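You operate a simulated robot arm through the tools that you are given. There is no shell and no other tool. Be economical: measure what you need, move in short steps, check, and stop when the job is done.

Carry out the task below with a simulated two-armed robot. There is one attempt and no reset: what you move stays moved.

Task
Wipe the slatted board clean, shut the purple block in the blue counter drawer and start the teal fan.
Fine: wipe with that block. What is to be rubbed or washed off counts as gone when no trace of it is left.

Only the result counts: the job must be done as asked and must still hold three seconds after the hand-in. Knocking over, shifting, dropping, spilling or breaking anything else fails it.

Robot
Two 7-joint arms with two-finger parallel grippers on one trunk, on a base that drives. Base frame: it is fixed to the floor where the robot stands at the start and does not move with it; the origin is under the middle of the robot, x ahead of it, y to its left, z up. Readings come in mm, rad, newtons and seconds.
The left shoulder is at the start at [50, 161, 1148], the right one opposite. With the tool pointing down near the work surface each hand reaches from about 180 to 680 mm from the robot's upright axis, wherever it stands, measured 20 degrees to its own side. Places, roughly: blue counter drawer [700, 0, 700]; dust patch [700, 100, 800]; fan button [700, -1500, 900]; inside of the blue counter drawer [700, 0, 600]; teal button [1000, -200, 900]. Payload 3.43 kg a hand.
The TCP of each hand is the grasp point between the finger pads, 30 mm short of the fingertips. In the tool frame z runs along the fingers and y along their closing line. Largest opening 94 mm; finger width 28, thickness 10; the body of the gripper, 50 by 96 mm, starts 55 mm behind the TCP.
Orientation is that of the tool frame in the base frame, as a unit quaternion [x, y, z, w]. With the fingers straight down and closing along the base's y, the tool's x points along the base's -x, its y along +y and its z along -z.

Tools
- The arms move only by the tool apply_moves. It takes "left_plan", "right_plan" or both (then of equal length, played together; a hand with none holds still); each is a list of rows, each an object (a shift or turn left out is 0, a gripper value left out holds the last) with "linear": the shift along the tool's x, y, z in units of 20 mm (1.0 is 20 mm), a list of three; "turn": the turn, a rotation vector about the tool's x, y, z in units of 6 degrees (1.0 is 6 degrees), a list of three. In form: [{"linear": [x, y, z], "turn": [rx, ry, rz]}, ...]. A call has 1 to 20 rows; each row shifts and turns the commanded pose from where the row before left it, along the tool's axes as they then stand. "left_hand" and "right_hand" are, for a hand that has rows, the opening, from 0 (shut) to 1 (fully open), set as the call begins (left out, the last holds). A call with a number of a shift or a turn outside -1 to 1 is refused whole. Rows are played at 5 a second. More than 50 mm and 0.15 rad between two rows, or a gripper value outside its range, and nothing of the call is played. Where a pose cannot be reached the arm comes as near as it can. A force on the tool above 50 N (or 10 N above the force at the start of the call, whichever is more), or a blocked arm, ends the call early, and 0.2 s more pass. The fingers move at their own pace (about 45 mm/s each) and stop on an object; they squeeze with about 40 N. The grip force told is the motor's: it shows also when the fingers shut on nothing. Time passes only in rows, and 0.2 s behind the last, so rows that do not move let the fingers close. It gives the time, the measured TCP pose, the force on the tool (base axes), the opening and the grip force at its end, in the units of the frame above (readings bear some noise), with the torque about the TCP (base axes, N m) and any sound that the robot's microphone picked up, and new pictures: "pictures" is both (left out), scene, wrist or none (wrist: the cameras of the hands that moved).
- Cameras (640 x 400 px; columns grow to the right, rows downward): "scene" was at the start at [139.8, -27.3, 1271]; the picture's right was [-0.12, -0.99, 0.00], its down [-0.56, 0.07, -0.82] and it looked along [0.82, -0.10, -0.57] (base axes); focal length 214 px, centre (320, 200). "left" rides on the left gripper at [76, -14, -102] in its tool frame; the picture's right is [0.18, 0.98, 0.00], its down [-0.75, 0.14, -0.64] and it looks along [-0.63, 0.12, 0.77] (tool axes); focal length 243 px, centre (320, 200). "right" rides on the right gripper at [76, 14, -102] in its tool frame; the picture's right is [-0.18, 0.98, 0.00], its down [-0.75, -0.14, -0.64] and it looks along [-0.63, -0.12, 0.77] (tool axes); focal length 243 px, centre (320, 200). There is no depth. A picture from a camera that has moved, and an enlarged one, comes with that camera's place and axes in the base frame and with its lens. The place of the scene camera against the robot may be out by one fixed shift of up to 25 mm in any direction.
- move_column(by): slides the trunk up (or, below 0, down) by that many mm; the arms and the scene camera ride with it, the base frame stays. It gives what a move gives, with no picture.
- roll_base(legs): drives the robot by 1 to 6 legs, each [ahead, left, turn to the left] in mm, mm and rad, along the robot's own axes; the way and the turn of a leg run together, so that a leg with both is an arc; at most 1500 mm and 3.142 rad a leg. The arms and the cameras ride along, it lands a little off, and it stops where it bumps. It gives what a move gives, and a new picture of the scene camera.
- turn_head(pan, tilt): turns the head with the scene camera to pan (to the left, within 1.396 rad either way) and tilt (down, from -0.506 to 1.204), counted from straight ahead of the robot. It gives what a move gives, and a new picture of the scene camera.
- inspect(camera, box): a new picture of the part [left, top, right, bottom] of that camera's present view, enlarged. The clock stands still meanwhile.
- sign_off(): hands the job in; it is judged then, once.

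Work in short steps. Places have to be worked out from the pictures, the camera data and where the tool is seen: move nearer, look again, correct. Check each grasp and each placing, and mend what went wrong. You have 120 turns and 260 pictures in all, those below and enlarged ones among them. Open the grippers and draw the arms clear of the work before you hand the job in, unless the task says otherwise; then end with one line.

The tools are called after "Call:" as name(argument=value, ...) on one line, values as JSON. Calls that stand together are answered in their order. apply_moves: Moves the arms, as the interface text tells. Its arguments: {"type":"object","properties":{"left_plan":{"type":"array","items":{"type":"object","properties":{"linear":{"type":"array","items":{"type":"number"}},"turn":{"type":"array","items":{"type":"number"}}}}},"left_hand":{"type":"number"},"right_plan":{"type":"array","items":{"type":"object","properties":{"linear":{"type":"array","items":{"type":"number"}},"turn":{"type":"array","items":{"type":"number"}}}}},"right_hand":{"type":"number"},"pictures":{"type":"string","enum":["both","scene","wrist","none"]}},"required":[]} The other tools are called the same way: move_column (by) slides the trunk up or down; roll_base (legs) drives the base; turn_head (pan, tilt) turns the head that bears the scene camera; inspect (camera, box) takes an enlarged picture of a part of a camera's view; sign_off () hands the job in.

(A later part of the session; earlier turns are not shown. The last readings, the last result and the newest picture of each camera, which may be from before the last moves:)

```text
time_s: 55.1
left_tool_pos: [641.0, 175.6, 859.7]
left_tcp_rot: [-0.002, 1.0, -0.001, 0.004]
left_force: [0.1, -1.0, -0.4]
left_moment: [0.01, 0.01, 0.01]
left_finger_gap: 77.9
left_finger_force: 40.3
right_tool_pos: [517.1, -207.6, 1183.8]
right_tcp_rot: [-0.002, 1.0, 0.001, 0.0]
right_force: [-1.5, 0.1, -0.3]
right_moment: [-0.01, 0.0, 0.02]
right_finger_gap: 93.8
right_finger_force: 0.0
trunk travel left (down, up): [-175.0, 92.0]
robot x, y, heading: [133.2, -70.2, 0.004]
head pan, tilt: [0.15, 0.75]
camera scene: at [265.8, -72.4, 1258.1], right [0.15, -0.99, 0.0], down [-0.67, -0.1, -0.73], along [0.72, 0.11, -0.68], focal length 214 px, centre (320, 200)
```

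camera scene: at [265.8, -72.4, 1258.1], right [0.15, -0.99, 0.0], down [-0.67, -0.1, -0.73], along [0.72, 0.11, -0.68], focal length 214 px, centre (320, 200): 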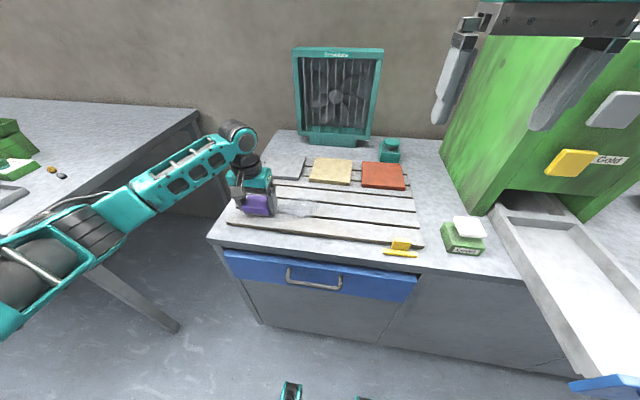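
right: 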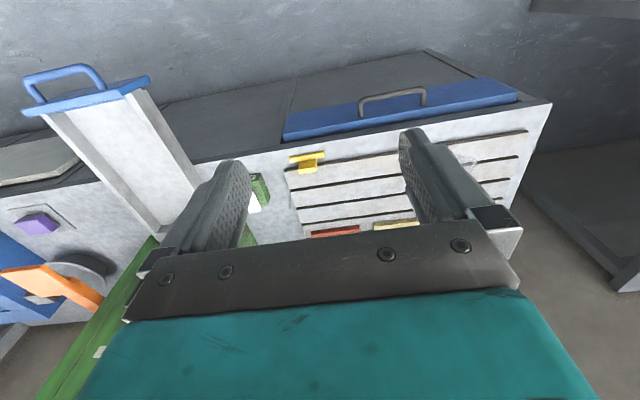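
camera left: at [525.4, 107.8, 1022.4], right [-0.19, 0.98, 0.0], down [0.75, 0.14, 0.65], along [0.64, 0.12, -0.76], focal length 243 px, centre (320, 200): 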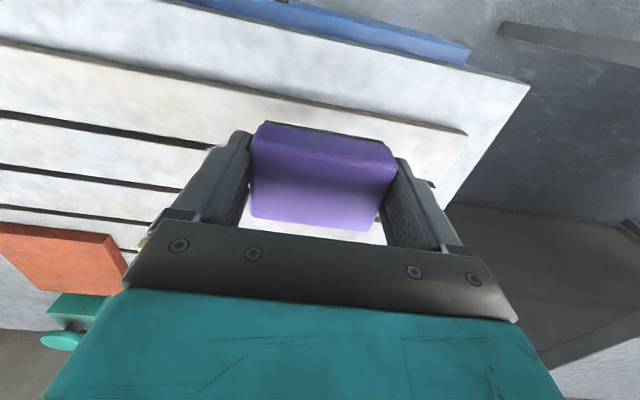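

No contact yet, so I'll lower in small steps.

Call:
apply_moves(left_plan=[{"linear": [0, 0, 0.15]}, {"linear": [0, 0, 0.15]}, {}], pictures="none")

Call:
apply_moves(left_plan=[{"linear": [0, 0, 0.1]}, {"linear": [0, 0, 0.1]}, {}], pictures="none")

Call:
inspect(camera="scene", box=[220, 150, 380, 250])

```text
time_s: 55.9
left_tool_pos: [639.9, 175.5, 853.8]
left_tcp_rot: [-0.001, 1.0, -0.001, 0.005]
left_force: [-0.4, 0.3, 0.0]
left_moment: [0.0, 0.02, -0.02]
left_finger_gap: 77.7
left_finger_force: 40.1
right_tool_pos: [517.3, -205.9, 1184.0]
right_tcp_rot: [-0.002, 1.0, -0.001, 0.001]
right_force: [-0.4, -0.3, -0.7]
right_moment: [-0.03, -0.02, -0.02]
right_finger_gap: 94.0
right_finger_force: 0.1
trunk travel left (down, up): [-175.0, 92.0]
robot x, y, heading: [131.9, -66.8, -0.002]
head pan, tilt: [0.15, 0.75]
```

```text
time_s: 56.7
left_tool_pos: [639.8, 175.6, 850.7]
left_tcp_rot: [-0.001, 1.0, -0.001, 0.005]
left_force: [-0.6, -0.9, 5.6]
left_moment: [0.27, 0.1, 0.1]
left_finger_gap: 77.7
left_finger_force: 40.1
right_tool_pos: [515.6, -206.6, 1182.5]
right_tcp_rot: [-0.001, 1.0, 0.0, 0.001]
right_force: [0.6, 0.6, -0.8]
right_moment: [0.01, 0.03, 0.01]
right_finger_gap: 93.8
right_finger_force: 0.1
trunk travel left (down, up): [-175.0, 92.0]
robot x, y, heading: [126.8, -64.4, -0.003]
head pan, tilt: [0.15, 0.75]
```

```text
4.00 times, centred on (300, 200) of scene
camera zoom: at [265.2, -72.7, 1258.3], right [0.15, -0.99, 0.0], down [-0.67, -0.1, -0.73], along [0.72, 0.11, -0.68], focal length 858 px, centre (400, 200)
```

zoom: 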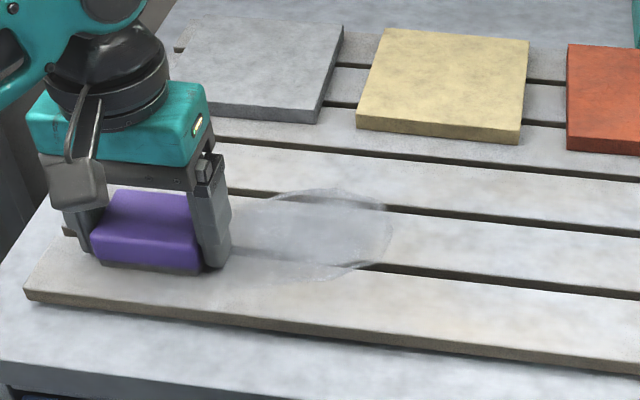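

Light contact of about 6 N at TCP z≈851. Now I'll stroke to the right along the slats.

Call:
apply_moves(left_plan=[{"linear": [0, -0.7, 0]}, {"linear": [0, -0.7, 0]}, {"linear": [0, -0.7, 0]}, {"linear": [0, -0.7, 0]}, {"linear": [0, -0.7, 0]}, {"linear": [0, -0.7, 0]}, {"linear": [0, -0.7, 0]}, {"linear": [0, -0.7, 0]}, {"linear": [0, -0.7, 0]}, {"linear": [0, -0.7, 0]}, {"linear": [0, -0.7, 0]}, {"linear": [0, -0.7, 0]}], pictures="none")

Call:
inspect(camera="scene", box=[220, 150, 380, 250])

```text
time_s: 59.3
left_tool_pos: [640.7, 7.7, 850.4]
left_tcp_rot: [-0.001, 1.0, -0.001, 0.004]
left_force: [0.3, 2.9, 5.7]
left_moment: [0.38, 0.1, -0.07]
left_finger_gap: 77.5
left_finger_force: 40.4
right_tool_pos: [516.0, -207.8, 1182.6]
right_tcp_rot: [-0.002, 1.0, 0.0, 0.001]
right_force: [0.0, 0.1, 0.6]
right_moment: [-0.02, -0.01, 0.01]
right_finger_gap: 93.9
right_finger_force: 0.1
trunk travel left (down, up): [-175.0, 92.0]
robot x, y, heading: [130.6, -66.5, -0.004]
head pan, tilt: [0.15, 0.75]
```

```text
4.00 times, centred on (300, 200) of scene
camera zoom: at [265.2, -72.5, 1258.2], right [0.15, -0.99, 0.0], down [-0.67, -0.1, -0.73], along [0.72, 0.11, -0.68], focal length 858 px, centre (400, 200)
```

zoom: 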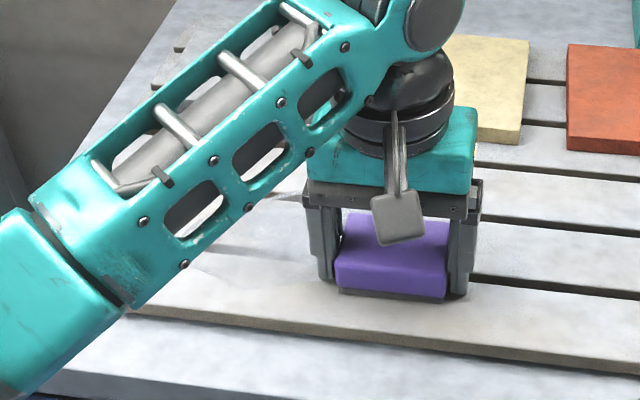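

That worked smoothly. I'll go on with overlapping lanes: back to the left at x≈665, then right at x≈690.

Call:
apply_moves(left_plan=[{"linear": [-0.6, 0, 0.03]}, {"linear": [-0.6, 0.2, 0]}, {"linear": [0, 0.75, 0]}, {"linear": [0, 0.75, 0]}, {"linear": [0, 0.75, 0]}, {"linear": [0, 0.75, 0]}, {"linear": [0, 0.75, 0]}, {"linear": [0, 0.75, 0]}, {"linear": [0, 0.75, 0]}, {"linear": [0, 0.75, 0]}, {"linear": [0, 0.75, 0]}, {"linear": [0, 0.75, 0]}, {"linear": [0, 0.75, 0]}], pictures="none")

Call:
apply_moves(left_plan=[{"linear": [-0.6, 0, 0.02]}, {"linear": [-0.6, -0.2, 0]}, {"linear": [0, -0.75, 0]}, {"linear": [0, -0.75, 0]}, {"linear": [0, -0.75, 0]}, {"linear": [0, -0.75, 0]}, {"linear": [0, -0.75, 0]}, {"linear": [0, -0.75, 0]}, {"linear": [0, -0.75, 0]}, {"linear": [0, -0.75, 0]}, {"linear": [0, -0.75, 0]}, {"linear": [0, -0.75, 0]}, {"linear": [0, -0.75, 0]}], pictures="none")

Call:
apply_moves(left_plan=[{"linear": [-0.6, 0, 0.02]}, {"linear": [-0.7, 0.2, 0]}, {"linear": [0, 0.75, 0]}, {"linear": [0, 0.75, 0]}, {"linear": [0, 0.75, 0]}, {"linear": [0, 0.75, 0]}, {"linear": [0, 0.75, 0]}, {"linear": [0, 0.75, 0]}, {"linear": [0, 0.75, 0]}, {"linear": [0, 0.75, 0]}, {"linear": [0, 0.75, 0]}, {"linear": [0, 0.75, 0]}, {"linear": [0, 0.75, 0]}], pictures="none")

Call:
inspect(camera="scene", box=[220, 150, 380, 250])

```text
time_s: 62.1
left_tool_pos: [665.0, 176.4, 850.5]
left_tcp_rot: [-0.003, 1.0, 0.0, 0.006]
left_force: [0.1, -4.1, 8.6]
left_moment: [0.32, 0.14, 0.16]
left_finger_gap: 77.7
left_finger_force: 40.1
right_tool_pos: [516.9, -207.1, 1182.8]
right_tcp_rot: [-0.002, 1.0, 0.002, 0.0]
right_force: [1.0, 1.0, 1.1]
right_moment: [-0.02, -0.02, -0.04]
right_finger_gap: 94.0
right_finger_force: 0.1
trunk travel left (down, up): [-175.0, 92.0]
robot x, y, heading: [135.5, -71.3, 0.002]
head pan, tilt: [0.15, 0.75]
```

```text
time_s: 64.9
left_tool_pos: [687.9, 6.5, 849.8]
left_tcp_rot: [-0.002, 1.0, 0.0, 0.005]
left_force: [-0.2, 7.0, 17.3]
left_moment: [0.97, 0.25, -0.2]
left_finger_gap: 77.7
left_finger_force: 40.1
right_tool_pos: [515.5, -207.0, 1184.3]
right_tcp_rot: [-0.002, 1.0, 0.0, 0.002]
right_force: [0.3, 0.2, -0.2]
right_moment: [0.01, -0.01, 0.01]
right_finger_gap: 94.0
right_finger_force: 0.1
trunk travel left (down, up): [-175.0, 92.0]
robot x, y, heading: [133.0, -67.3, -0.0]
head pan, tilt: [0.15, 0.75]
```

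```text
time_s: 67.7
left_tool_pos: [712.4, 174.8, 850.8]
left_tcp_rot: [-0.002, 1.0, 0.0, 0.005]
left_force: [-0.9, -5.3, 13.7]
left_moment: [0.42, 0.19, 0.17]
left_finger_gap: 77.3
left_finger_force: 40.6
right_tool_pos: [515.7, -208.4, 1183.2]
right_tcp_rot: [-0.002, 1.0, 0.001, 0.001]
right_force: [-1.1, 0.6, 0.7]
right_moment: [0.0, -0.01, -0.03]
right_finger_gap: 94.0
right_finger_force: 0.0
trunk travel left (down, up): [-175.0, 92.0]
robot x, y, heading: [131.7, -68.7, 0.005]
head pan, tilt: [0.15, 0.75]
```

```text
4.00 times, centred on (300, 200) of scene
camera zoom: at [264.4, -73.6, 1258.4], right [0.15, -0.99, 0.0], down [-0.67, -0.1, -0.73], along [0.72, 0.11, -0.68], focal length 858 px, centre (400, 200)
```

zoom: 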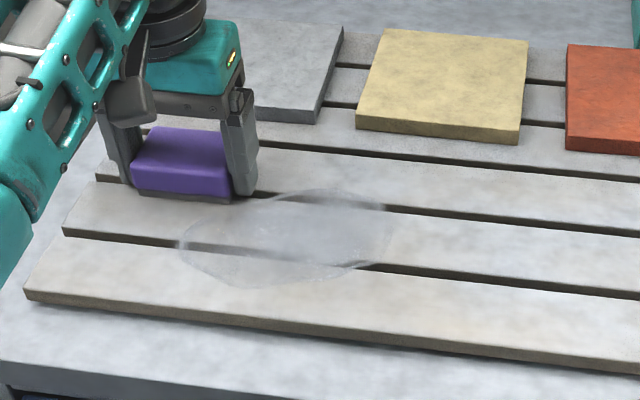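

The patch is unchanged. The moment shows the load is on the left fingertip (about 50 mm off centre), so the fingertips are riding on the board instead of the pad. I'll set the block down here and regrip higher.

Call:
apply_moves(left_plan=[{}, {}, {}], left_hand=1, pictures="none")

Call:
apply_moves(left_plan=[{"linear": [0, 0, -0.5]}, {}], pictures="wrist")

Call:
inspect(camera="scene", box=[230, 160, 310, 220])

```text
time_s: 68.5
left_tool_pos: [712.5, 174.3, 850.7]
left_tcp_rot: [-0.001, 1.0, -0.002, 0.006]
left_force: [-1.0, -11.6, 14.0]
left_moment: [0.32, 0.22, 0.14]
left_finger_gap: 87.2
left_finger_force: 0.1
right_tool_pos: [515.6, -209.0, 1183.4]
right_tcp_rot: [-0.002, 1.0, 0.001, 0.002]
right_force: [0.3, -0.3, 0.2]
right_moment: [-0.03, 0.02, 0.01]
right_finger_gap: 93.6
right_finger_force: 0.0
trunk travel left (down, up): [-175.0, 92.0]
robot x, y, heading: [129.9, -67.2, 0.002]
head pan, tilt: [0.15, 0.75]
```

```text
time_s: 69.1
left_tool_pos: [713.4, 177.0, 856.9]
left_tcp_rot: [-0.003, 1.0, 0.001, 0.003]
left_force: [0.0, 0.0, -0.6]
left_moment: [0.0, 0.0, -0.02]
left_finger_gap: 93.9
left_finger_force: 0.0
right_tool_pos: [517.6, -207.3, 1182.9]
right_tcp_rot: [-0.001, 1.0, 0.0, 0.001]
right_force: [0.8, 0.0, 0.6]
right_moment: [0.0, 0.03, 0.03]
right_finger_gap: 93.8
right_finger_force: 0.1
trunk travel left (down, up): [-175.0, 92.0]
robot x, y, heading: [131.9, -71.8, 0.007]
head pan, tilt: [0.15, 0.75]
camera left: at [637.8, 163.8, 960.0], right [-0.19, 0.98, 0.0], down [0.75, 0.14, 0.65], along [0.64, 0.12, -0.76], focal length 243 px, centre (320, 200)
```

left: 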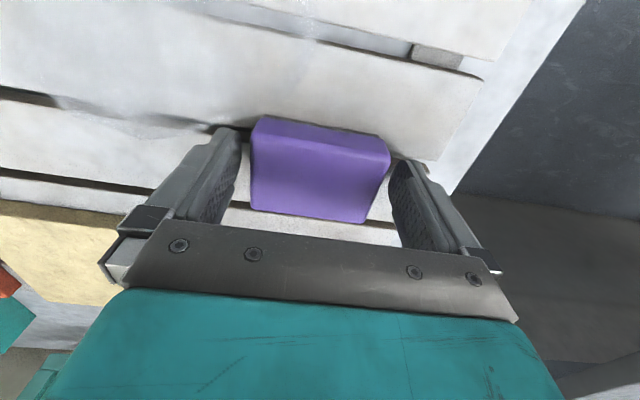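

```text
6.67 times, centred on (270, 190) of scene
camera zoom: at [265.8, -72.2, 1258.0], right [0.15, -0.99, 0.0], down [-0.67, -0.1, -0.73], along [0.72, 0.11, -0.68], focal length 1430 px, centre (653, 267)
```

zoom: 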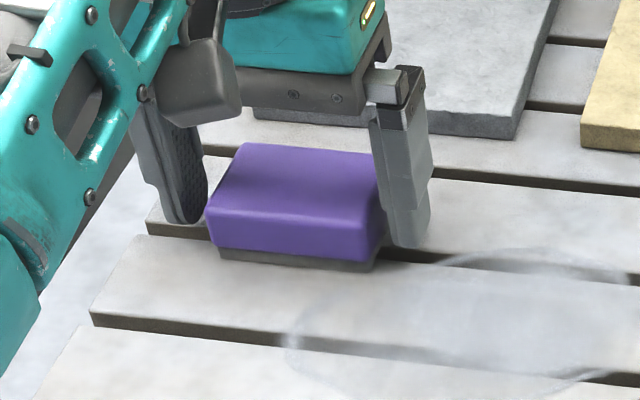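

The block is resting flat and centred. I'll rise 4 mm more and close, so the pad sticks out about 10 mm below the tips.

Call:
apply_moves(left_plan=[{"linear": [0, 0, -0.2]}, {}], pictures="none")

Call:
apply_moves(left_plan=[{}, {}, {}, {}, {}, {}], left_hand=0, pictures="none")

Call:
inspect(camera="scene", box=[230, 160, 310, 220])

```text
time_s: 69.7
left_tool_pos: [713.0, 176.5, 861.7]
left_tcp_rot: [-0.002, 1.0, -0.001, 0.004]
left_force: [-0.7, -0.6, 0.2]
left_moment: [-0.01, 0.0, 0.0]
left_finger_gap: 94.2
left_finger_force: 0.0
right_tool_pos: [517.2, -206.6, 1183.0]
right_tcp_rot: [-0.002, 1.0, 0.0, 0.001]
right_force: [-1.2, 0.4, -0.2]
right_moment: [0.03, 0.03, 0.01]
right_finger_gap: 94.3
right_finger_force: 0.0
trunk travel left (down, up): [-175.0, 92.0]
robot x, y, heading: [134.4, -66.0, 0.004]
head pan, tilt: [0.15, 0.75]
```

```text
time_s: 71.1
left_tool_pos: [712.9, 176.5, 861.9]
left_tcp_rot: [-0.001, 1.0, 0.0, 0.004]
left_force: [0.3, -1.1, 0.0]
left_moment: [0.01, -0.01, -0.02]
left_finger_gap: 73.1
left_finger_force: 40.0
right_tool_pos: [516.8, -207.2, 1183.8]
right_tcp_rot: [-0.002, 1.0, 0.0, 0.001]
right_force: [-0.6, -0.4, -0.2]
right_moment: [0.02, -0.03, 0.01]
right_finger_gap: 94.2
right_finger_force: 0.0
trunk travel left (down, up): [-175.0, 92.0]
robot x, y, heading: [132.4, -67.8, -0.002]
head pan, tilt: [0.15, 0.75]
```

```text
6.67 times, centred on (270, 190) of scene
camera zoom: at [265.7, -72.5, 1258.1], right [0.15, -0.99, 0.0], down [-0.67, -0.1, -0.73], along [0.72, 0.11, -0.68], focal length 1430 px, centre (653, 267)
```

zoom: 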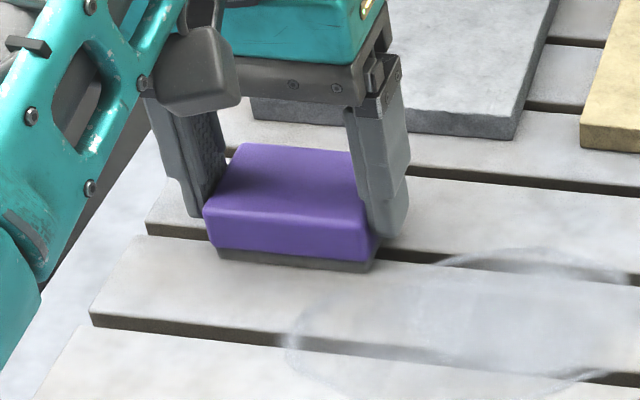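

The gap is 73 mm. I'll test-lift a few mm very gently to see whether this grip holds.

Call:
apply_moves(left_plan=[{"linear": [0, 0, -0.1]}, {"linear": [0, 0, -0.15]}, {"linear": [0, 0, -0.15]}, {}, {}], pictures="wrist")

Call:
inspect(camera="scene", box=[230, 160, 310, 220])

```text
time_s: 72.3
left_tool_pos: [713.8, 176.6, 871.2]
left_tcp_rot: [-0.002, 1.0, -0.001, 0.004]
left_force: [-0.5, 0.3, -1.0]
left_moment: [-0.01, 0.0, -0.02]
left_finger_gap: 72.9
left_finger_force: 40.3
right_tool_pos: [517.6, -206.5, 1182.9]
right_tcp_rot: [-0.001, 1.0, 0.0, 0.0]
right_force: [0.6, 1.1, -0.8]
right_moment: [0.0, -0.02, 0.02]
right_finger_gap: 93.8
right_finger_force: 0.0
trunk travel left (down, up): [-175.0, 92.0]
robot x, y, heading: [131.6, -70.3, -0.003]
head pan, tilt: [0.15, 0.75]
camera left: at [638.0, 163.1, 973.0], right [-0.19, 0.98, 0.0], down [0.75, 0.14, 0.65], along [0.64, 0.12, -0.76], focal length 243 px, centre (320, 200)
```

left: 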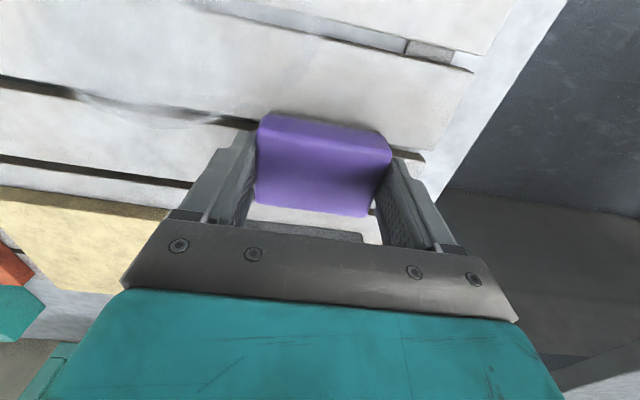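

```text
6.67 times, centred on (270, 190) of scene
camera zoom: at [265.8, -72.4, 1258.1], right [0.15, -0.99, 0.0], down [-0.67, -0.1, -0.73], along [0.72, 0.11, -0.68], focal length 1430 px, centre (653, 267)
```

zoom: 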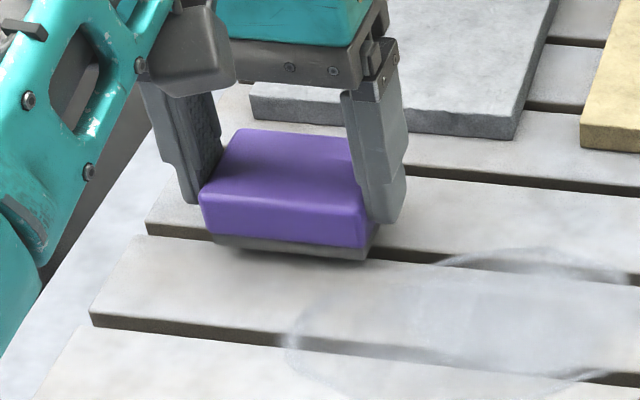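

It holds, with the pad well below the fingertips. I'll lower to a light press here and stroke rightwards along the far lane.

Call:
apply_moves(left_plan=[{"linear": [0, 0, 0.2]}, {"linear": [0, 0, 0.2]}, {"linear": [0, 0, 0.1]}, {}], pictures="none")

```text
time_s: 73.3
left_tool_pos: [713.7, 176.5, 863.3]
left_tcp_rot: [-0.002, 1.0, -0.001, 0.006]
left_force: [-0.5, 0.2, 8.5]
left_moment: [-0.01, 0.16, 0.03]
left_finger_gap: 72.8
left_finger_force: 40.2
right_tool_pos: [516.8, -206.9, 1184.0]
right_tcp_rot: [-0.003, 1.0, 0.002, 0.001]
right_force: [0.6, -0.7, -0.4]
right_moment: [-0.01, 0.02, -0.02]
right_finger_gap: 94.0
right_finger_force: 0.1
trunk travel left (down, up): [-175.0, 92.0]
robot x, y, heading: [132.2, -68.4, 0.003]
head pan, tilt: [0.15, 0.75]
```

Contact is 8.5 N with no sideways moment, so the pad is touching flat. I'll make the first stroke and look.

Call:
apply_moves(left_plan=[{"linear": [0, -0.7, 0.03]}, {"linear": [0, -0.7, 0]}, {"linear": [0, -0.7, 0]}, {"linear": [0, -0.7, 0]}, {"linear": [0, -0.7, 0]}, {"linear": [0, -0.7, 0]}, {"linear": [0, -0.7, 0]}, {"linear": [0, -0.7, 0]}, {"linear": [0, -0.7, 0]}, {"linear": [0, -0.7, 0]}, {"linear": [0, -0.7, 0]}, {"linear": [0, -0.7, 0]}, {"linear": [0, -0.4, 0]}], pictures="wrist")

Call:
inspect(camera="scene", box=[220, 150, 380, 250])

```text
time_s: 76.1
left_tool_pos: [714.2, 1.4, 863.0]
left_tcp_rot: [-0.002, 1.0, -0.001, 0.006]
left_force: [-1.1, 7.1, 19.9]
left_moment: [0.31, 0.17, -0.07]
left_finger_gap: 73.0
left_finger_force: 39.8
right_tool_pos: [515.3, -206.3, 1184.9]
right_tcp_rot: [-0.002, 1.0, -0.001, 0.002]
right_force: [-0.9, 0.1, -0.3]
right_moment: [0.0, 0.0, 0.03]
right_finger_gap: 93.8
right_finger_force: 0.0
trunk travel left (down, up): [-175.0, 92.0]
robot x, y, heading: [132.8, -67.5, 0.003]
head pan, tilt: [0.15, 0.75]
camera left: at [637.6, -12.5, 964.5], right [-0.19, 0.98, 0.0], down [0.75, 0.14, 0.65], along [0.64, 0.12, -0.76], focal length 243 px, centre (320, 200)
```

left: 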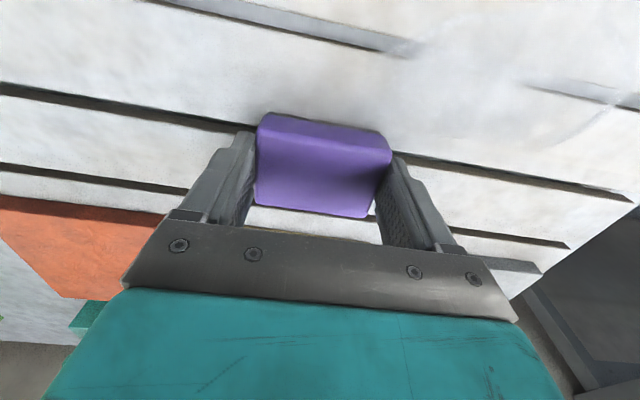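

```text
4.00 times, centred on (300, 200) of scene
camera zoom: at [263.7, -72.1, 1258.4], right [0.15, -0.99, 0.0], down [-0.67, -0.1, -0.73], along [0.72, 0.11, -0.68], focal length 858 px, centre (400, 200)
```

zoom: 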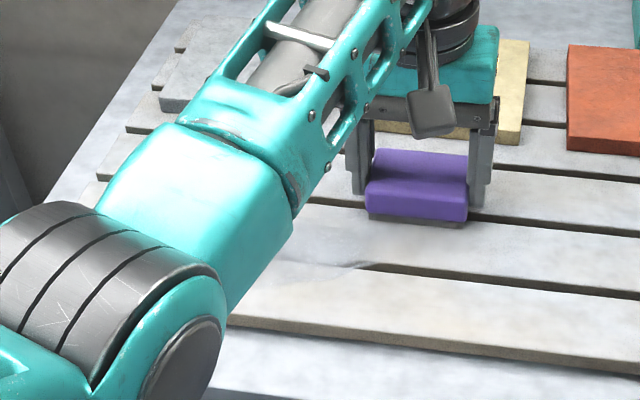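

The far lane is coming clean. I'll carry on with the nearer lanes.

Call:
apply_moves(left_plan=[{"linear": [0.6, 0, -0.03]}, {"linear": [0.6, 0.2, 0]}, {"linear": [0, 0.75, 0]}, {"linear": [0, 0.75, 0]}, {"linear": [0, 0.75, 0]}, {"linear": [0, 0.75, 0]}, {"linear": [0, 0.75, 0]}, {"linear": [0, 0.75, 0]}, {"linear": [0, 0.75, 0]}, {"linear": [0, 0.75, 0]}, {"linear": [0, 0.75, 0]}, {"linear": [0, 0.75, 0]}, {"linear": [0, 0.75, 0]}], pictures="none")

Call:
apply_moves(left_plan=[{"linear": [0.6, 0, 0]}, {"linear": [0.6, -0.2, 0]}, {"linear": [0, -0.75, 0]}, {"linear": [0, -0.75, 0]}, {"linear": [0, -0.75, 0]}, {"linear": [0, -0.75, 0]}, {"linear": [0, -0.75, 0]}, {"linear": [0, -0.75, 0]}, {"linear": [0, -0.75, 0]}, {"linear": [0, -0.75, 0]}, {"linear": [0, -0.75, 0]}, {"linear": [0, -0.75, 0]}, {"linear": [0, -0.75, 0]}], pictures="none")

Call:
apply_moves(left_plan=[{"linear": [0.6, 0, 0]}, {"linear": [0.6, 0.2, 0]}, {"linear": [0, 0.75, 0]}, {"linear": [0, 0.75, 0]}, {"linear": [0, 0.75, 0]}, {"linear": [0, 0.75, 0]}, {"linear": [0, 0.75, 0]}, {"linear": [0, 0.75, 0]}, {"linear": [0, 0.75, 0]}, {"linear": [0, 0.75, 0]}, {"linear": [0, 0.75, 0]}, {"linear": [0, 0.75, 0]}, {"linear": [0, 0.75, 0]}], pictures="none")

Call:
inspect(camera="scene", box=[220, 150, 380, 250])

```text
time_s: 78.9
left_tool_pos: [688.5, 168.3, 861.7]
left_tcp_rot: [-0.002, 1.0, 0.0, 0.005]
left_force: [-1.3, -4.8, 17.3]
left_moment: [-0.29, -0.01, 0.07]
left_finger_gap: 72.7
left_finger_force: 39.7
right_tool_pos: [515.2, -208.1, 1184.3]
right_tcp_rot: [-0.002, 1.0, 0.001, 0.001]
right_force: [-0.4, -0.5, -0.9]
right_moment: [0.0, -0.05, 0.02]
right_finger_gap: 93.8
right_finger_force: 0.1
trunk travel left (down, up): [-175.0, 92.0]
robot x, y, heading: [130.3, -69.4, -0.002]
head pan, tilt: [0.15, 0.75]
```

```text
time_s: 81.7
left_tool_pos: [668.3, -0.8, 861.9]
left_tcp_rot: [-0.002, 1.0, 0.0, 0.006]
left_force: [0.3, 6.4, 21.5]
left_moment: [0.48, 0.18, -0.11]
left_finger_gap: 73.2
left_finger_force: 40.3
right_tool_pos: [515.6, -206.6, 1184.1]
right_tcp_rot: [-0.003, 1.0, 0.001, 0.001]
right_force: [0.0, -0.4, -0.3]
right_moment: [0.0, 0.0, 0.01]
right_finger_gap: 94.2
right_finger_force: 0.1
trunk travel left (down, up): [-175.0, 92.0]
robot x, y, heading: [132.7, -65.9, -0.002]
head pan, tilt: [0.15, 0.75]
```

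```text
time_s: 84.5
left_tool_pos: [641.5, 168.7, 861.8]
left_tcp_rot: [-0.002, 1.0, 0.0, 0.006]
left_force: [-0.2, -5.3, 18.8]
left_moment: [-0.42, 0.09, 0.05]
left_finger_gap: 73.0
left_finger_force: 39.6
right_tool_pos: [515.3, -208.2, 1183.5]
right_tcp_rot: [-0.001, 1.0, 0.002, 0.002]
right_force: [-1.0, 0.1, 0.3]
right_moment: [-0.02, 0.01, 0.0]
right_finger_gap: 94.0
right_finger_force: 0.1
trunk travel left (down, up): [-175.0, 92.0]
robot x, y, heading: [132.2, -70.2, 0.001]
head pan, tilt: [0.15, 0.75]
```

```text
4.00 times, centred on (300, 200) of scene
camera zoom: at [264.1, -73.5, 1258.4], right [0.15, -0.99, 0.0], down [-0.67, -0.1, -0.73], along [0.72, 0.11, -0.68], focal length 858 px, centre (400, 200)
```

zoom: 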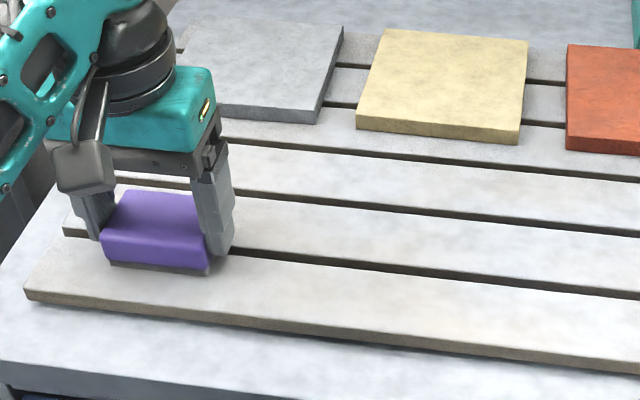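

The patch looks gone. I'll make one more near-edge stroke for safety, then lift and inspect.

Call:
apply_moves(left_plan=[{"linear": [0, 0.6, -0.03]}, {"linear": [0.6, 0.4, 0]}, {"linear": [0.3, -0.6, 0]}, {"linear": [0, -0.8, 0]}, {"linear": [0, -0.8, 0]}, {"linear": [0, -0.8, 0]}, {"linear": [0, -0.8, 0]}, {"linear": [0, -0.8, 0]}, {"linear": [0, -0.8, 0]}, {"linear": [0, -0.8, 0]}, {"linear": [0, -0.8, 0]}, {"linear": [0, -0.8, 0]}, {"linear": [0, -0.8, 0]}], pictures="none")

Call:
apply_moves(left_plan=[{"linear": [0, 0, -0.2]}, {"linear": [0, 0, -0.5]}, {"linear": [0, 0, -0.7]}, {"linear": [0, 0.5, -0.7]}, {"linear": [0, 0.8, -0.7]}, {"linear": [0.4, 0.8, -0.7]}, {"linear": [0.8, 0.8, -0.7]}, {"linear": [0.8, 0.8, -0.7]}, {"linear": [0.8, 0.8, -0.7]}, {"linear": [0.8, 0.8, -0.7]}, {"linear": [0.8, 0.8, -0.7]}, {"linear": [0.8, 0.8, -0.7]}, {"linear": [0.8, 0.8, -0.7]}, {"linear": [0.8, 0.8, -0.7]}, {"linear": [0.8, 0.8, 0]}], pictures="scene")

Call:
inspect(camera="scene", box=[220, 150, 430, 280])

Call:
inspect(camera="scene", box=[250, 180, 330, 240])

```text
time_s: 87.3
left_tool_pos: [624.2, 17.6, 861.8]
left_tcp_rot: [-0.002, 1.0, -0.001, 0.005]
left_force: [-1.1, 3.1, 12.6]
left_moment: [0.35, 0.04, -0.05]
left_finger_gap: 73.0
left_finger_force: 40.0
right_tool_pos: [515.9, -207.8, 1184.0]
right_tcp_rot: [-0.002, 1.0, 0.0, 0.001]
right_force: [-0.3, 0.2, -0.4]
right_moment: [-0.03, -0.01, 0.01]
right_finger_gap: 94.1
right_finger_force: 0.2
trunk travel left (down, up): [-175.0, 92.0]
robot x, y, heading: [123.8, -66.5, 0.002]
head pan, tilt: [0.15, 0.75]
```

```text
time_s: 90.5
left_tool_pos: [468.5, 203.5, 1042.3]
left_tcp_rot: [-0.002, 1.0, -0.001, 0.004]
left_force: [-0.2, -0.3, -0.4]
left_moment: [0.01, 0.02, 0.0]
left_finger_gap: 73.1
left_finger_force: 40.0
right_tool_pos: [517.3, -206.4, 1183.2]
right_tcp_rot: [-0.001, 1.0, 0.0, 0.001]
right_force: [0.1, -0.2, 0.1]
right_moment: [0.02, 0.02, -0.01]
right_finger_gap: 94.0
right_finger_force: 0.0
trunk travel left (down, up): [-175.0, 92.0]
robot x, y, heading: [129.3, -68.3, 0.004]
head pan, tilt: [0.15, 0.75]
camera scene: at [265.4, -72.2, 1258.2], right [0.15, -0.99, 0.0], down [-0.67, -0.1, -0.73], along [0.72, 0.11, -0.68], focal length 214 px, centre (320, 200)
```

scene: 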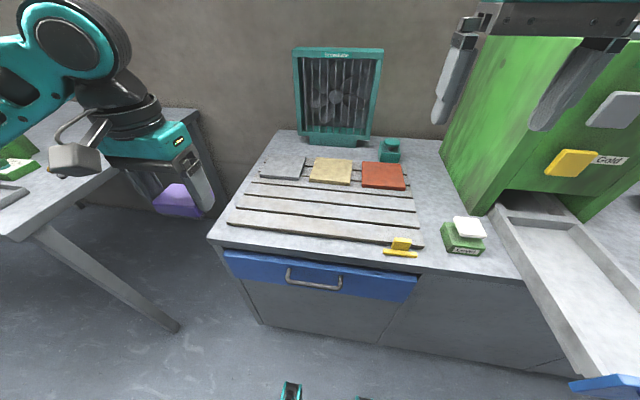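

```text
3.05 times, centred on (325, 215) of scene
camera zoom: at [265.4, -72.2, 1258.2], right [0.15, -0.99, 0.0], down [-0.67, -0.1, -0.73], along [0.72, 0.11, -0.68], focal length 654 px, centre (305, 154)
```

zoom: 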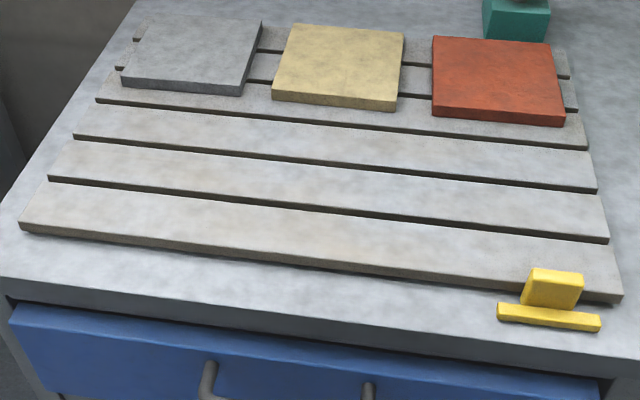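

```text
6.67 times, centred on (290, 210) of scene
camera zoom: at [265.4, -72.2, 1258.2], right [0.15, -0.99, 0.0], down [-0.67, -0.1, -0.73], along [0.72, 0.11, -0.68], focal length 1430 px, centre (520, 133)
```

zoom: 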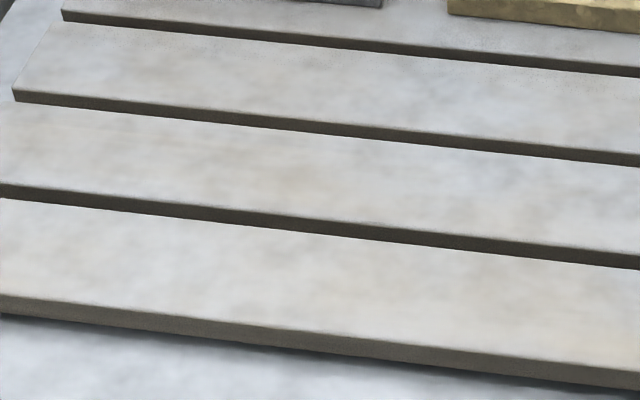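

The board is clean. From the two wrist views I triangulate the drawer handle bar at about [506, 4, 713]. I'll reposition so the right hand can pull the handle while the left keeps the block.

Call:
roll_base(legs=[[-135, 0, 0], [0, 130, 0]])

Call:
turn_head(pan=-0.05, tilt=0.85)

Call:
inspect(camera="right", box=[0, 0, 640, 400])

```text
time_s: 93.2
left_tool_pos: [334.8, 332.2, 1040.0]
left_tcp_rot: [-0.002, 1.0, -0.001, 0.005]
left_force: [0.3, 0.0, -0.8]
left_moment: [0.01, -0.01, 0.01]
left_finger_gap: 72.8
left_finger_force: 40.1
right_tool_pos: [380.6, -77.5, 1181.2]
right_tcp_rot: [-0.001, 1.0, 0.0, 0.001]
right_force: [0.0, 0.2, -0.2]
right_moment: [0.0, 0.0, 0.0]
right_finger_gap: 93.8
right_finger_force: 0.0
trunk travel left (down, up): [-175.0, 92.0]
robot x, y, heading: [-6.8, 62.1, 0.003]
head pan, tilt: [0.15, 0.75]
camera scene: at [129.9, 57.4, 1258.1], right [0.15, -0.99, 0.0], down [-0.67, -0.1, -0.73], along [0.72, 0.11, -0.68], focal length 214 px, centre (320, 200)
```

scene: 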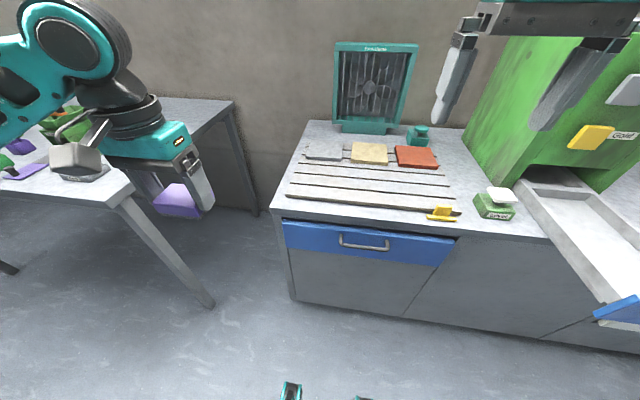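

```text
time_s: 94.0
left_tool_pos: [333.9, 332.6, 1040.9]
left_tcp_rot: [-0.002, 1.0, -0.001, 0.004]
left_force: [0.2, -0.8, -0.9]
left_moment: [0.03, 0.01, 0.01]
left_finger_gap: 73.2
left_finger_force: 40.2
right_tool_pos: [380.8, -77.3, 1182.8]
right_tcp_rot: [-0.001, 1.0, 0.0, 0.001]
right_force: [1.7, -0.3, -0.3]
right_moment: [-0.02, 0.0, 0.02]
right_finger_gap: 93.8
right_finger_force: 0.0
trunk travel left (down, up): [-175.0, 92.0]
robot x, y, heading: [-3.1, 64.0, -0.001]
head pan, tilt: [-0.051, 0.85]
camera scene: at [126.1, 40.8, 1250.1], right [-0.05, -1.0, 0.0], down [-0.75, 0.04, -0.66], along [0.66, -0.03, -0.75], focal length 214 px, centre (320, 200)
```

scene: 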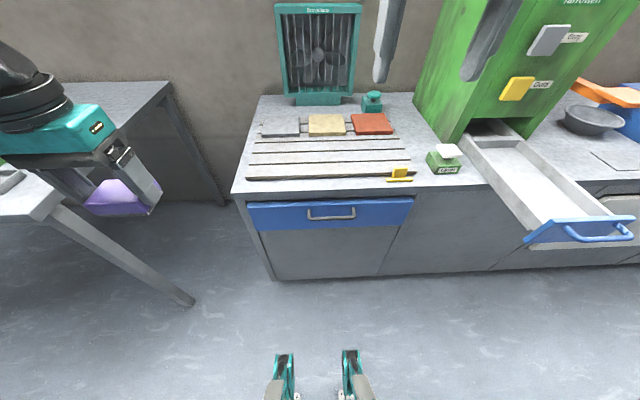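

```text
1.00 times, centred on (320, 200) of right (not enlarged: the box is as wide or as high as the picture)
camera zoom: at [304.8, -62.6, 1286.2], right [0.18, 0.98, 0.0], down [0.75, -0.14, 0.64], along [0.63, -0.12, -0.77], focal length 243 px, centre (320, 200)
```

zoom: 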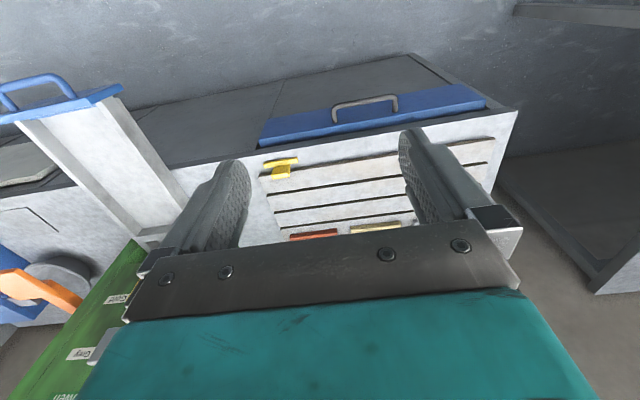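

The handle matches my estimate. I'll turn the right hand 90° so the fingers close fore-aft, then pitch it 40° forward with a partly open gripper to straddle the bar from above and in front.

Call:
apply_moves(right_plan=[{"turn": [0, 0, 1]}, {"turn": [0, 0, 1]}, {"turn": [0, 0, 1]}, {"turn": [0, 0, 1]}, {"turn": [0, 0, 1]}, {"turn": [0, 0, 1]}, {"turn": [0, 0, 1]}, {"turn": [0, 0, 1]}, {"turn": [0, 0, 1]}, {"turn": [0, 0, 1]}, {"turn": [0, 0, 1]}, {"turn": [0, 0, 1]}, {"turn": [0, 0, 1]}, {"turn": [0, 0, 1]}, {"turn": [0, 0, 1]}], right_hand=0.42, pictures="none")

Call:
apply_moves(right_plan=[{"turn": [-1, 0, 0]}, {"turn": [-1, 0, 0]}, {"turn": [-1, 0, 0]}, {"turn": [-1, 0, 0]}, {"turn": [-1, 0, 0]}, {"turn": [-1, 0, 0]}, {"turn": [-0.67, 0, 0]}], pictures="both")

```text
time_s: 97.2
left_tool_pos: [333.8, 332.7, 1042.0]
left_tcp_rot: [-0.002, 1.0, -0.001, 0.005]
left_force: [-0.7, -0.3, -0.2]
left_moment: [0.0, 0.0, 0.03]
left_finger_gap: 72.9
left_finger_force: 40.0
right_tool_pos: [381.7, -78.2, 1182.9]
right_tcp_rot: [0.707, 0.707, 0.001, 0.001]
right_force: [-0.6, 0.1, -0.5]
right_moment: [-0.02, 0.01, 0.01]
right_finger_gap: 39.5
right_finger_force: 0.1
trunk travel left (down, up): [-175.0, 92.0]
robot x, y, heading: [-3.1, 60.6, 0.006]
head pan, tilt: [-0.051, 0.85]
```

```text
time_s: 98.8
left_tool_pos: [335.9, 331.9, 1041.5]
left_tcp_rot: [-0.002, 1.0, 0.0, 0.004]
left_force: [0.4, 0.2, -0.5]
left_moment: [0.02, -0.03, 0.0]
left_finger_gap: 73.0
left_finger_force: 39.8
right_tool_pos: [382.4, -77.8, 1182.2]
right_tcp_rot: [0.663, 0.665, 0.244, 0.242]
right_force: [0.8, 0.5, 0.3]
right_moment: [-0.02, 0.0, 0.02]
right_finger_gap: 39.4
right_finger_force: 0.1
trunk travel left (down, up): [-175.0, 92.0]
robot x, y, heading: [-6.5, 60.0, 0.003]
head pan, tilt: [-0.051, 0.85]
camera scene: at [126.1, 40.7, 1250.1], right [-0.05, -1.0, 0.0], down [-0.75, 0.04, -0.66], along [0.66, -0.03, -0.75], focal length 214 px, centre (320, 200)
camera right: at [325.7, -0.8, 1271.2], right [0.75, -0.18, 0.63], down [-0.52, -0.76, 0.4], along [0.41, -0.63, -0.66], focal length 243 px, centre (320, 200)
```

scene: 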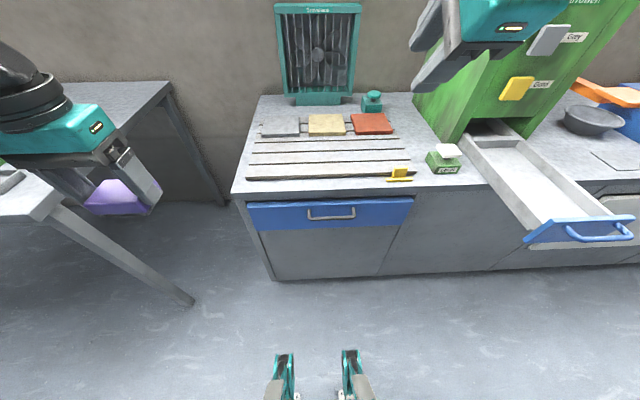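
right: 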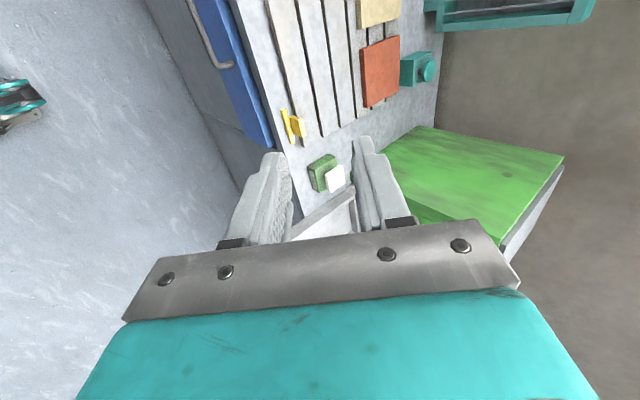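

Orientation is right. Next I move to a standoff in front of and above the handle.

Call:
apply_moves(right_plan=[{"linear": [0.18, -0.65, 0.955]}, {"linear": [0.18, -0.65, 0.955]}, {"linear": [0.18, -0.65, 0.955]}, {"linear": [0.18, -0.65, 0.955]}, {"linear": [0.18, -0.65, 0.955]}, {"linear": [0.18, -0.65, 0.955]}, {"linear": [0.18, -0.65, 0.955]}, {"linear": [0.18, -0.65, 0.955]}, {"linear": [0.18, -0.65, 0.955]}, {"linear": [0.18, -0.65, 0.955]}, {"linear": [0.18, -0.65, 0.955]}, {"linear": [0.18, -0.65, 0.955]}, {"linear": [0.18, -0.65, 0.955]}, {"linear": [0.18, -0.65, 0.955]}, {"linear": [0.18, -0.65, 0.955]}, {"linear": [0.18, -0.65, 0.955]}], pictures="both")

```text
time_s: 102.2
left_tool_pos: [335.6, 333.4, 1041.5]
left_tcp_rot: [-0.001, 1.0, 0.0, 0.005]
left_force: [-0.6, -0.9, -1.5]
left_moment: [-0.01, 0.01, -0.02]
left_finger_gap: 72.9
left_finger_force: 39.7
right_tool_pos: [418.1, -19.8, 814.8]
right_tcp_rot: [0.664, 0.665, 0.243, 0.242]
right_force: [0.0, -0.6, -0.8]
right_moment: [0.01, 0.01, 0.0]
right_finger_gap: 39.6
right_finger_force: 0.1
trunk travel left (down, up): [-175.0, 92.0]
robot x, y, heading: [-3.3, 61.1, 0.004]
head pan, tilt: [-0.051, 0.85]
camera scene: at [126.0, 40.7, 1250.1], right [-0.05, -1.0, 0.0], down [-0.75, 0.04, -0.66], along [0.66, -0.03, -0.75], focal length 214 px, centre (320, 200)
camera right: at [363.3, 57.0, 903.3], right [0.75, -0.18, 0.63], down [-0.52, -0.75, 0.4], along [0.4, -0.63, -0.66], focal length 243 px, centre (320, 200)
```

scene: 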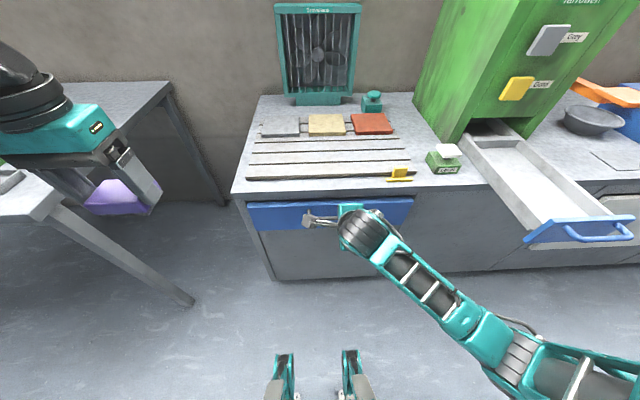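
right: 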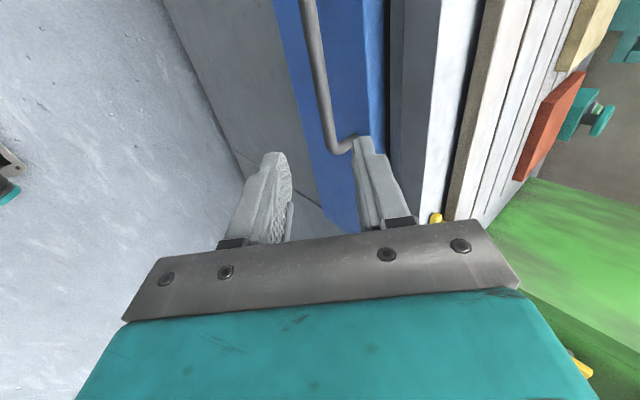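

The bar reads at x≈508, z≈713 with its right end at y≈-70. I'll shift to y≈0 and advance partway along the fingers.

Call:
apply_moves(right_plan=[{"linear": [0.4, 0.05, 0.8]}, {"linear": [0.4, 0.05, 0.8]}, {"linear": [0.3, 0.05, 0.8]}, {"linear": [0, 0.05, 0.8]}, {"linear": [0, 0, 0.5]}], pictures="both")

Call:
inspect(camera="scene", box=[260, 170, 400, 260])

```text
time_s: 103.4
left_tool_pos: [334.0, 333.1, 1041.6]
left_tcp_rot: [-0.001, 1.0, 0.0, 0.005]
left_force: [-0.4, 0.9, -0.5]
left_moment: [-0.02, 0.01, -0.03]
left_finger_gap: 72.9
left_finger_force: 40.0
right_tool_pos: [469.1, -0.8, 760.5]
right_tcp_rot: [0.663, 0.665, 0.241, 0.243]
right_force: [-0.3, 0.0, -0.2]
right_moment: [0.01, 0.03, -0.03]
right_finger_gap: 39.5
right_finger_force: 0.0
trunk travel left (down, up): [-175.0, 92.0]
robot x, y, heading: [-3.9, 63.7, 0.0]
head pan, tilt: [-0.051, 0.85]
camera scene: at [126.1, 40.6, 1250.1], right [-0.05, -1.0, 0.0], down [-0.75, 0.04, -0.66], along [0.66, -0.03, -0.75], focal length 214 px, centre (320, 200)
camera right: at [414.2, 77.7, 848.4], right [0.75, -0.18, 0.63], down [-0.52, -0.75, 0.4], along [0.4, -0.63, -0.66], focal length 243 px, centre (320, 200)
```

scene: 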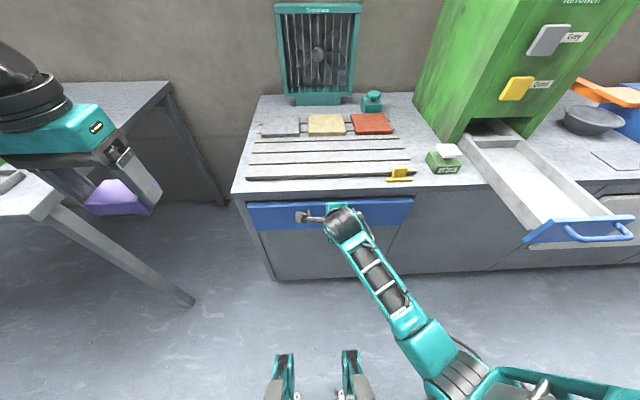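
right: 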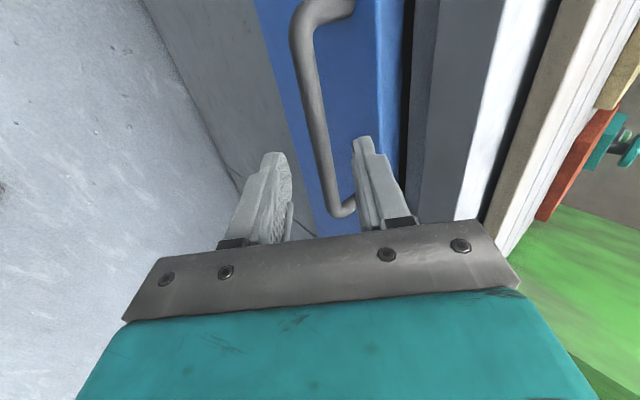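

```text
4.44 times, centred on (330, 215) of scene
camera zoom: at [126.1, 40.6, 1250.1], right [-0.05, -1.0, 0.0], down [-0.75, 0.04, -0.66], along [0.66, -0.03, -0.75], focal length 953 px, centre (276, 133)
```

zoom: 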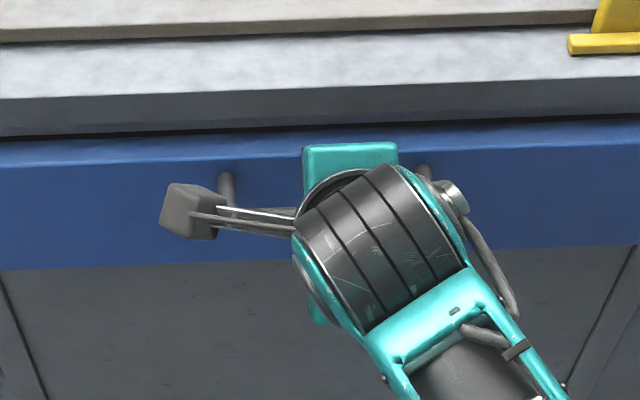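

The bar lines up between the fingers. I'll advance the last ~45 mm and close on it.

Call:
apply_moves(right_plan=[{"linear": [0, 0, 0.8]}, {"linear": [0, 0, 0.8]}, {"linear": [0, 0, 0.6]}], pictures="wrist")

Call:
apply_moves(right_plan=[{}, {}, {}, {}], right_hand=0, pictures="wrist")

```text
time_s: 104.4
left_tool_pos: [329.9, 333.0, 1043.4]
left_tcp_rot: [-0.001, 1.0, -0.001, 0.006]
left_force: [-0.1, 0.3, -0.7]
left_moment: [0.0, -0.02, 0.01]
left_finger_gap: 72.9
left_finger_force: 39.8
right_tool_pos: [496.6, -45.7, 715.7]
right_tcp_rot: [0.651, 0.674, 0.21, 0.28]
right_force: [-25.5, 2.7, 22.8]
right_moment: [0.21, 0.3, -0.22]
right_finger_gap: 37.1
right_finger_force: 0.1
trunk travel left (down, up): [-175.0, 92.0]
robot x, y, heading: [-5.4, 62.2, 0.005]
head pan, tilt: [-0.051, 0.85]
stopped in row 3 (right hand): the arm was blocked; the commanded pose is now the measured one
camera right: at [440.9, 40.8, 795.7], right [0.75, -0.12, 0.66], down [-0.53, -0.71, 0.47], along [0.41, -0.7, -0.59], focal length 243 px, centre (320, 200)
```

right: 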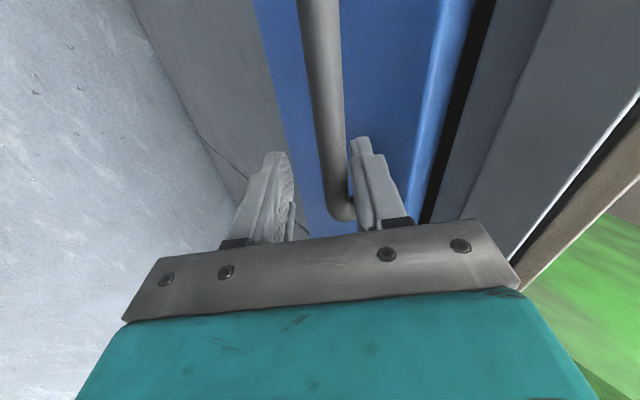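

```text
time_s: 105.4
left_tool_pos: [331.1, 333.0, 1042.1]
left_tcp_rot: [-0.002, 1.0, 0.0, 0.006]
left_force: [-0.8, -0.4, -1.6]
left_moment: [-0.01, -0.01, -0.02]
left_finger_gap: 73.0
left_finger_force: 40.1
right_tool_pos: [502.5, -44.6, 722.2]
right_tcp_rot: [0.65, 0.671, 0.216, 0.284]
right_force: [2.6, 3.0, 38.2]
right_moment: [0.22, 0.7, -1.67]
right_finger_gap: 18.1
right_finger_force: 45.0
trunk travel left (down, up): [-175.0, 92.0]
robot x, y, heading: [-5.5, 60.1, -0.002]
head pan, tilt: [-0.051, 0.85]
camera right: at [445.2, 41.2, 801.2], right [0.74, -0.12, 0.67], down [-0.54, -0.71, 0.46], along [0.42, -0.69, -0.59], focal length 243 px, centre (320, 200)
```

right: 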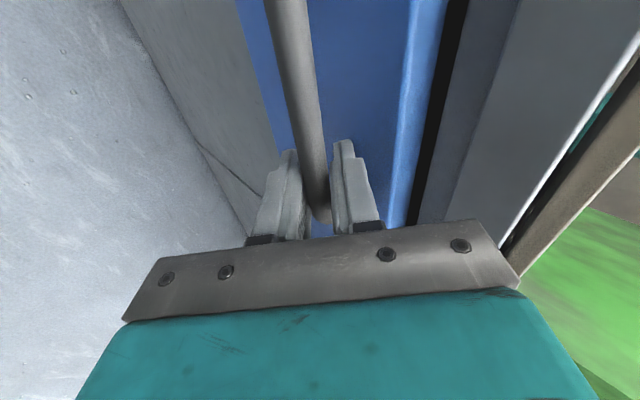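

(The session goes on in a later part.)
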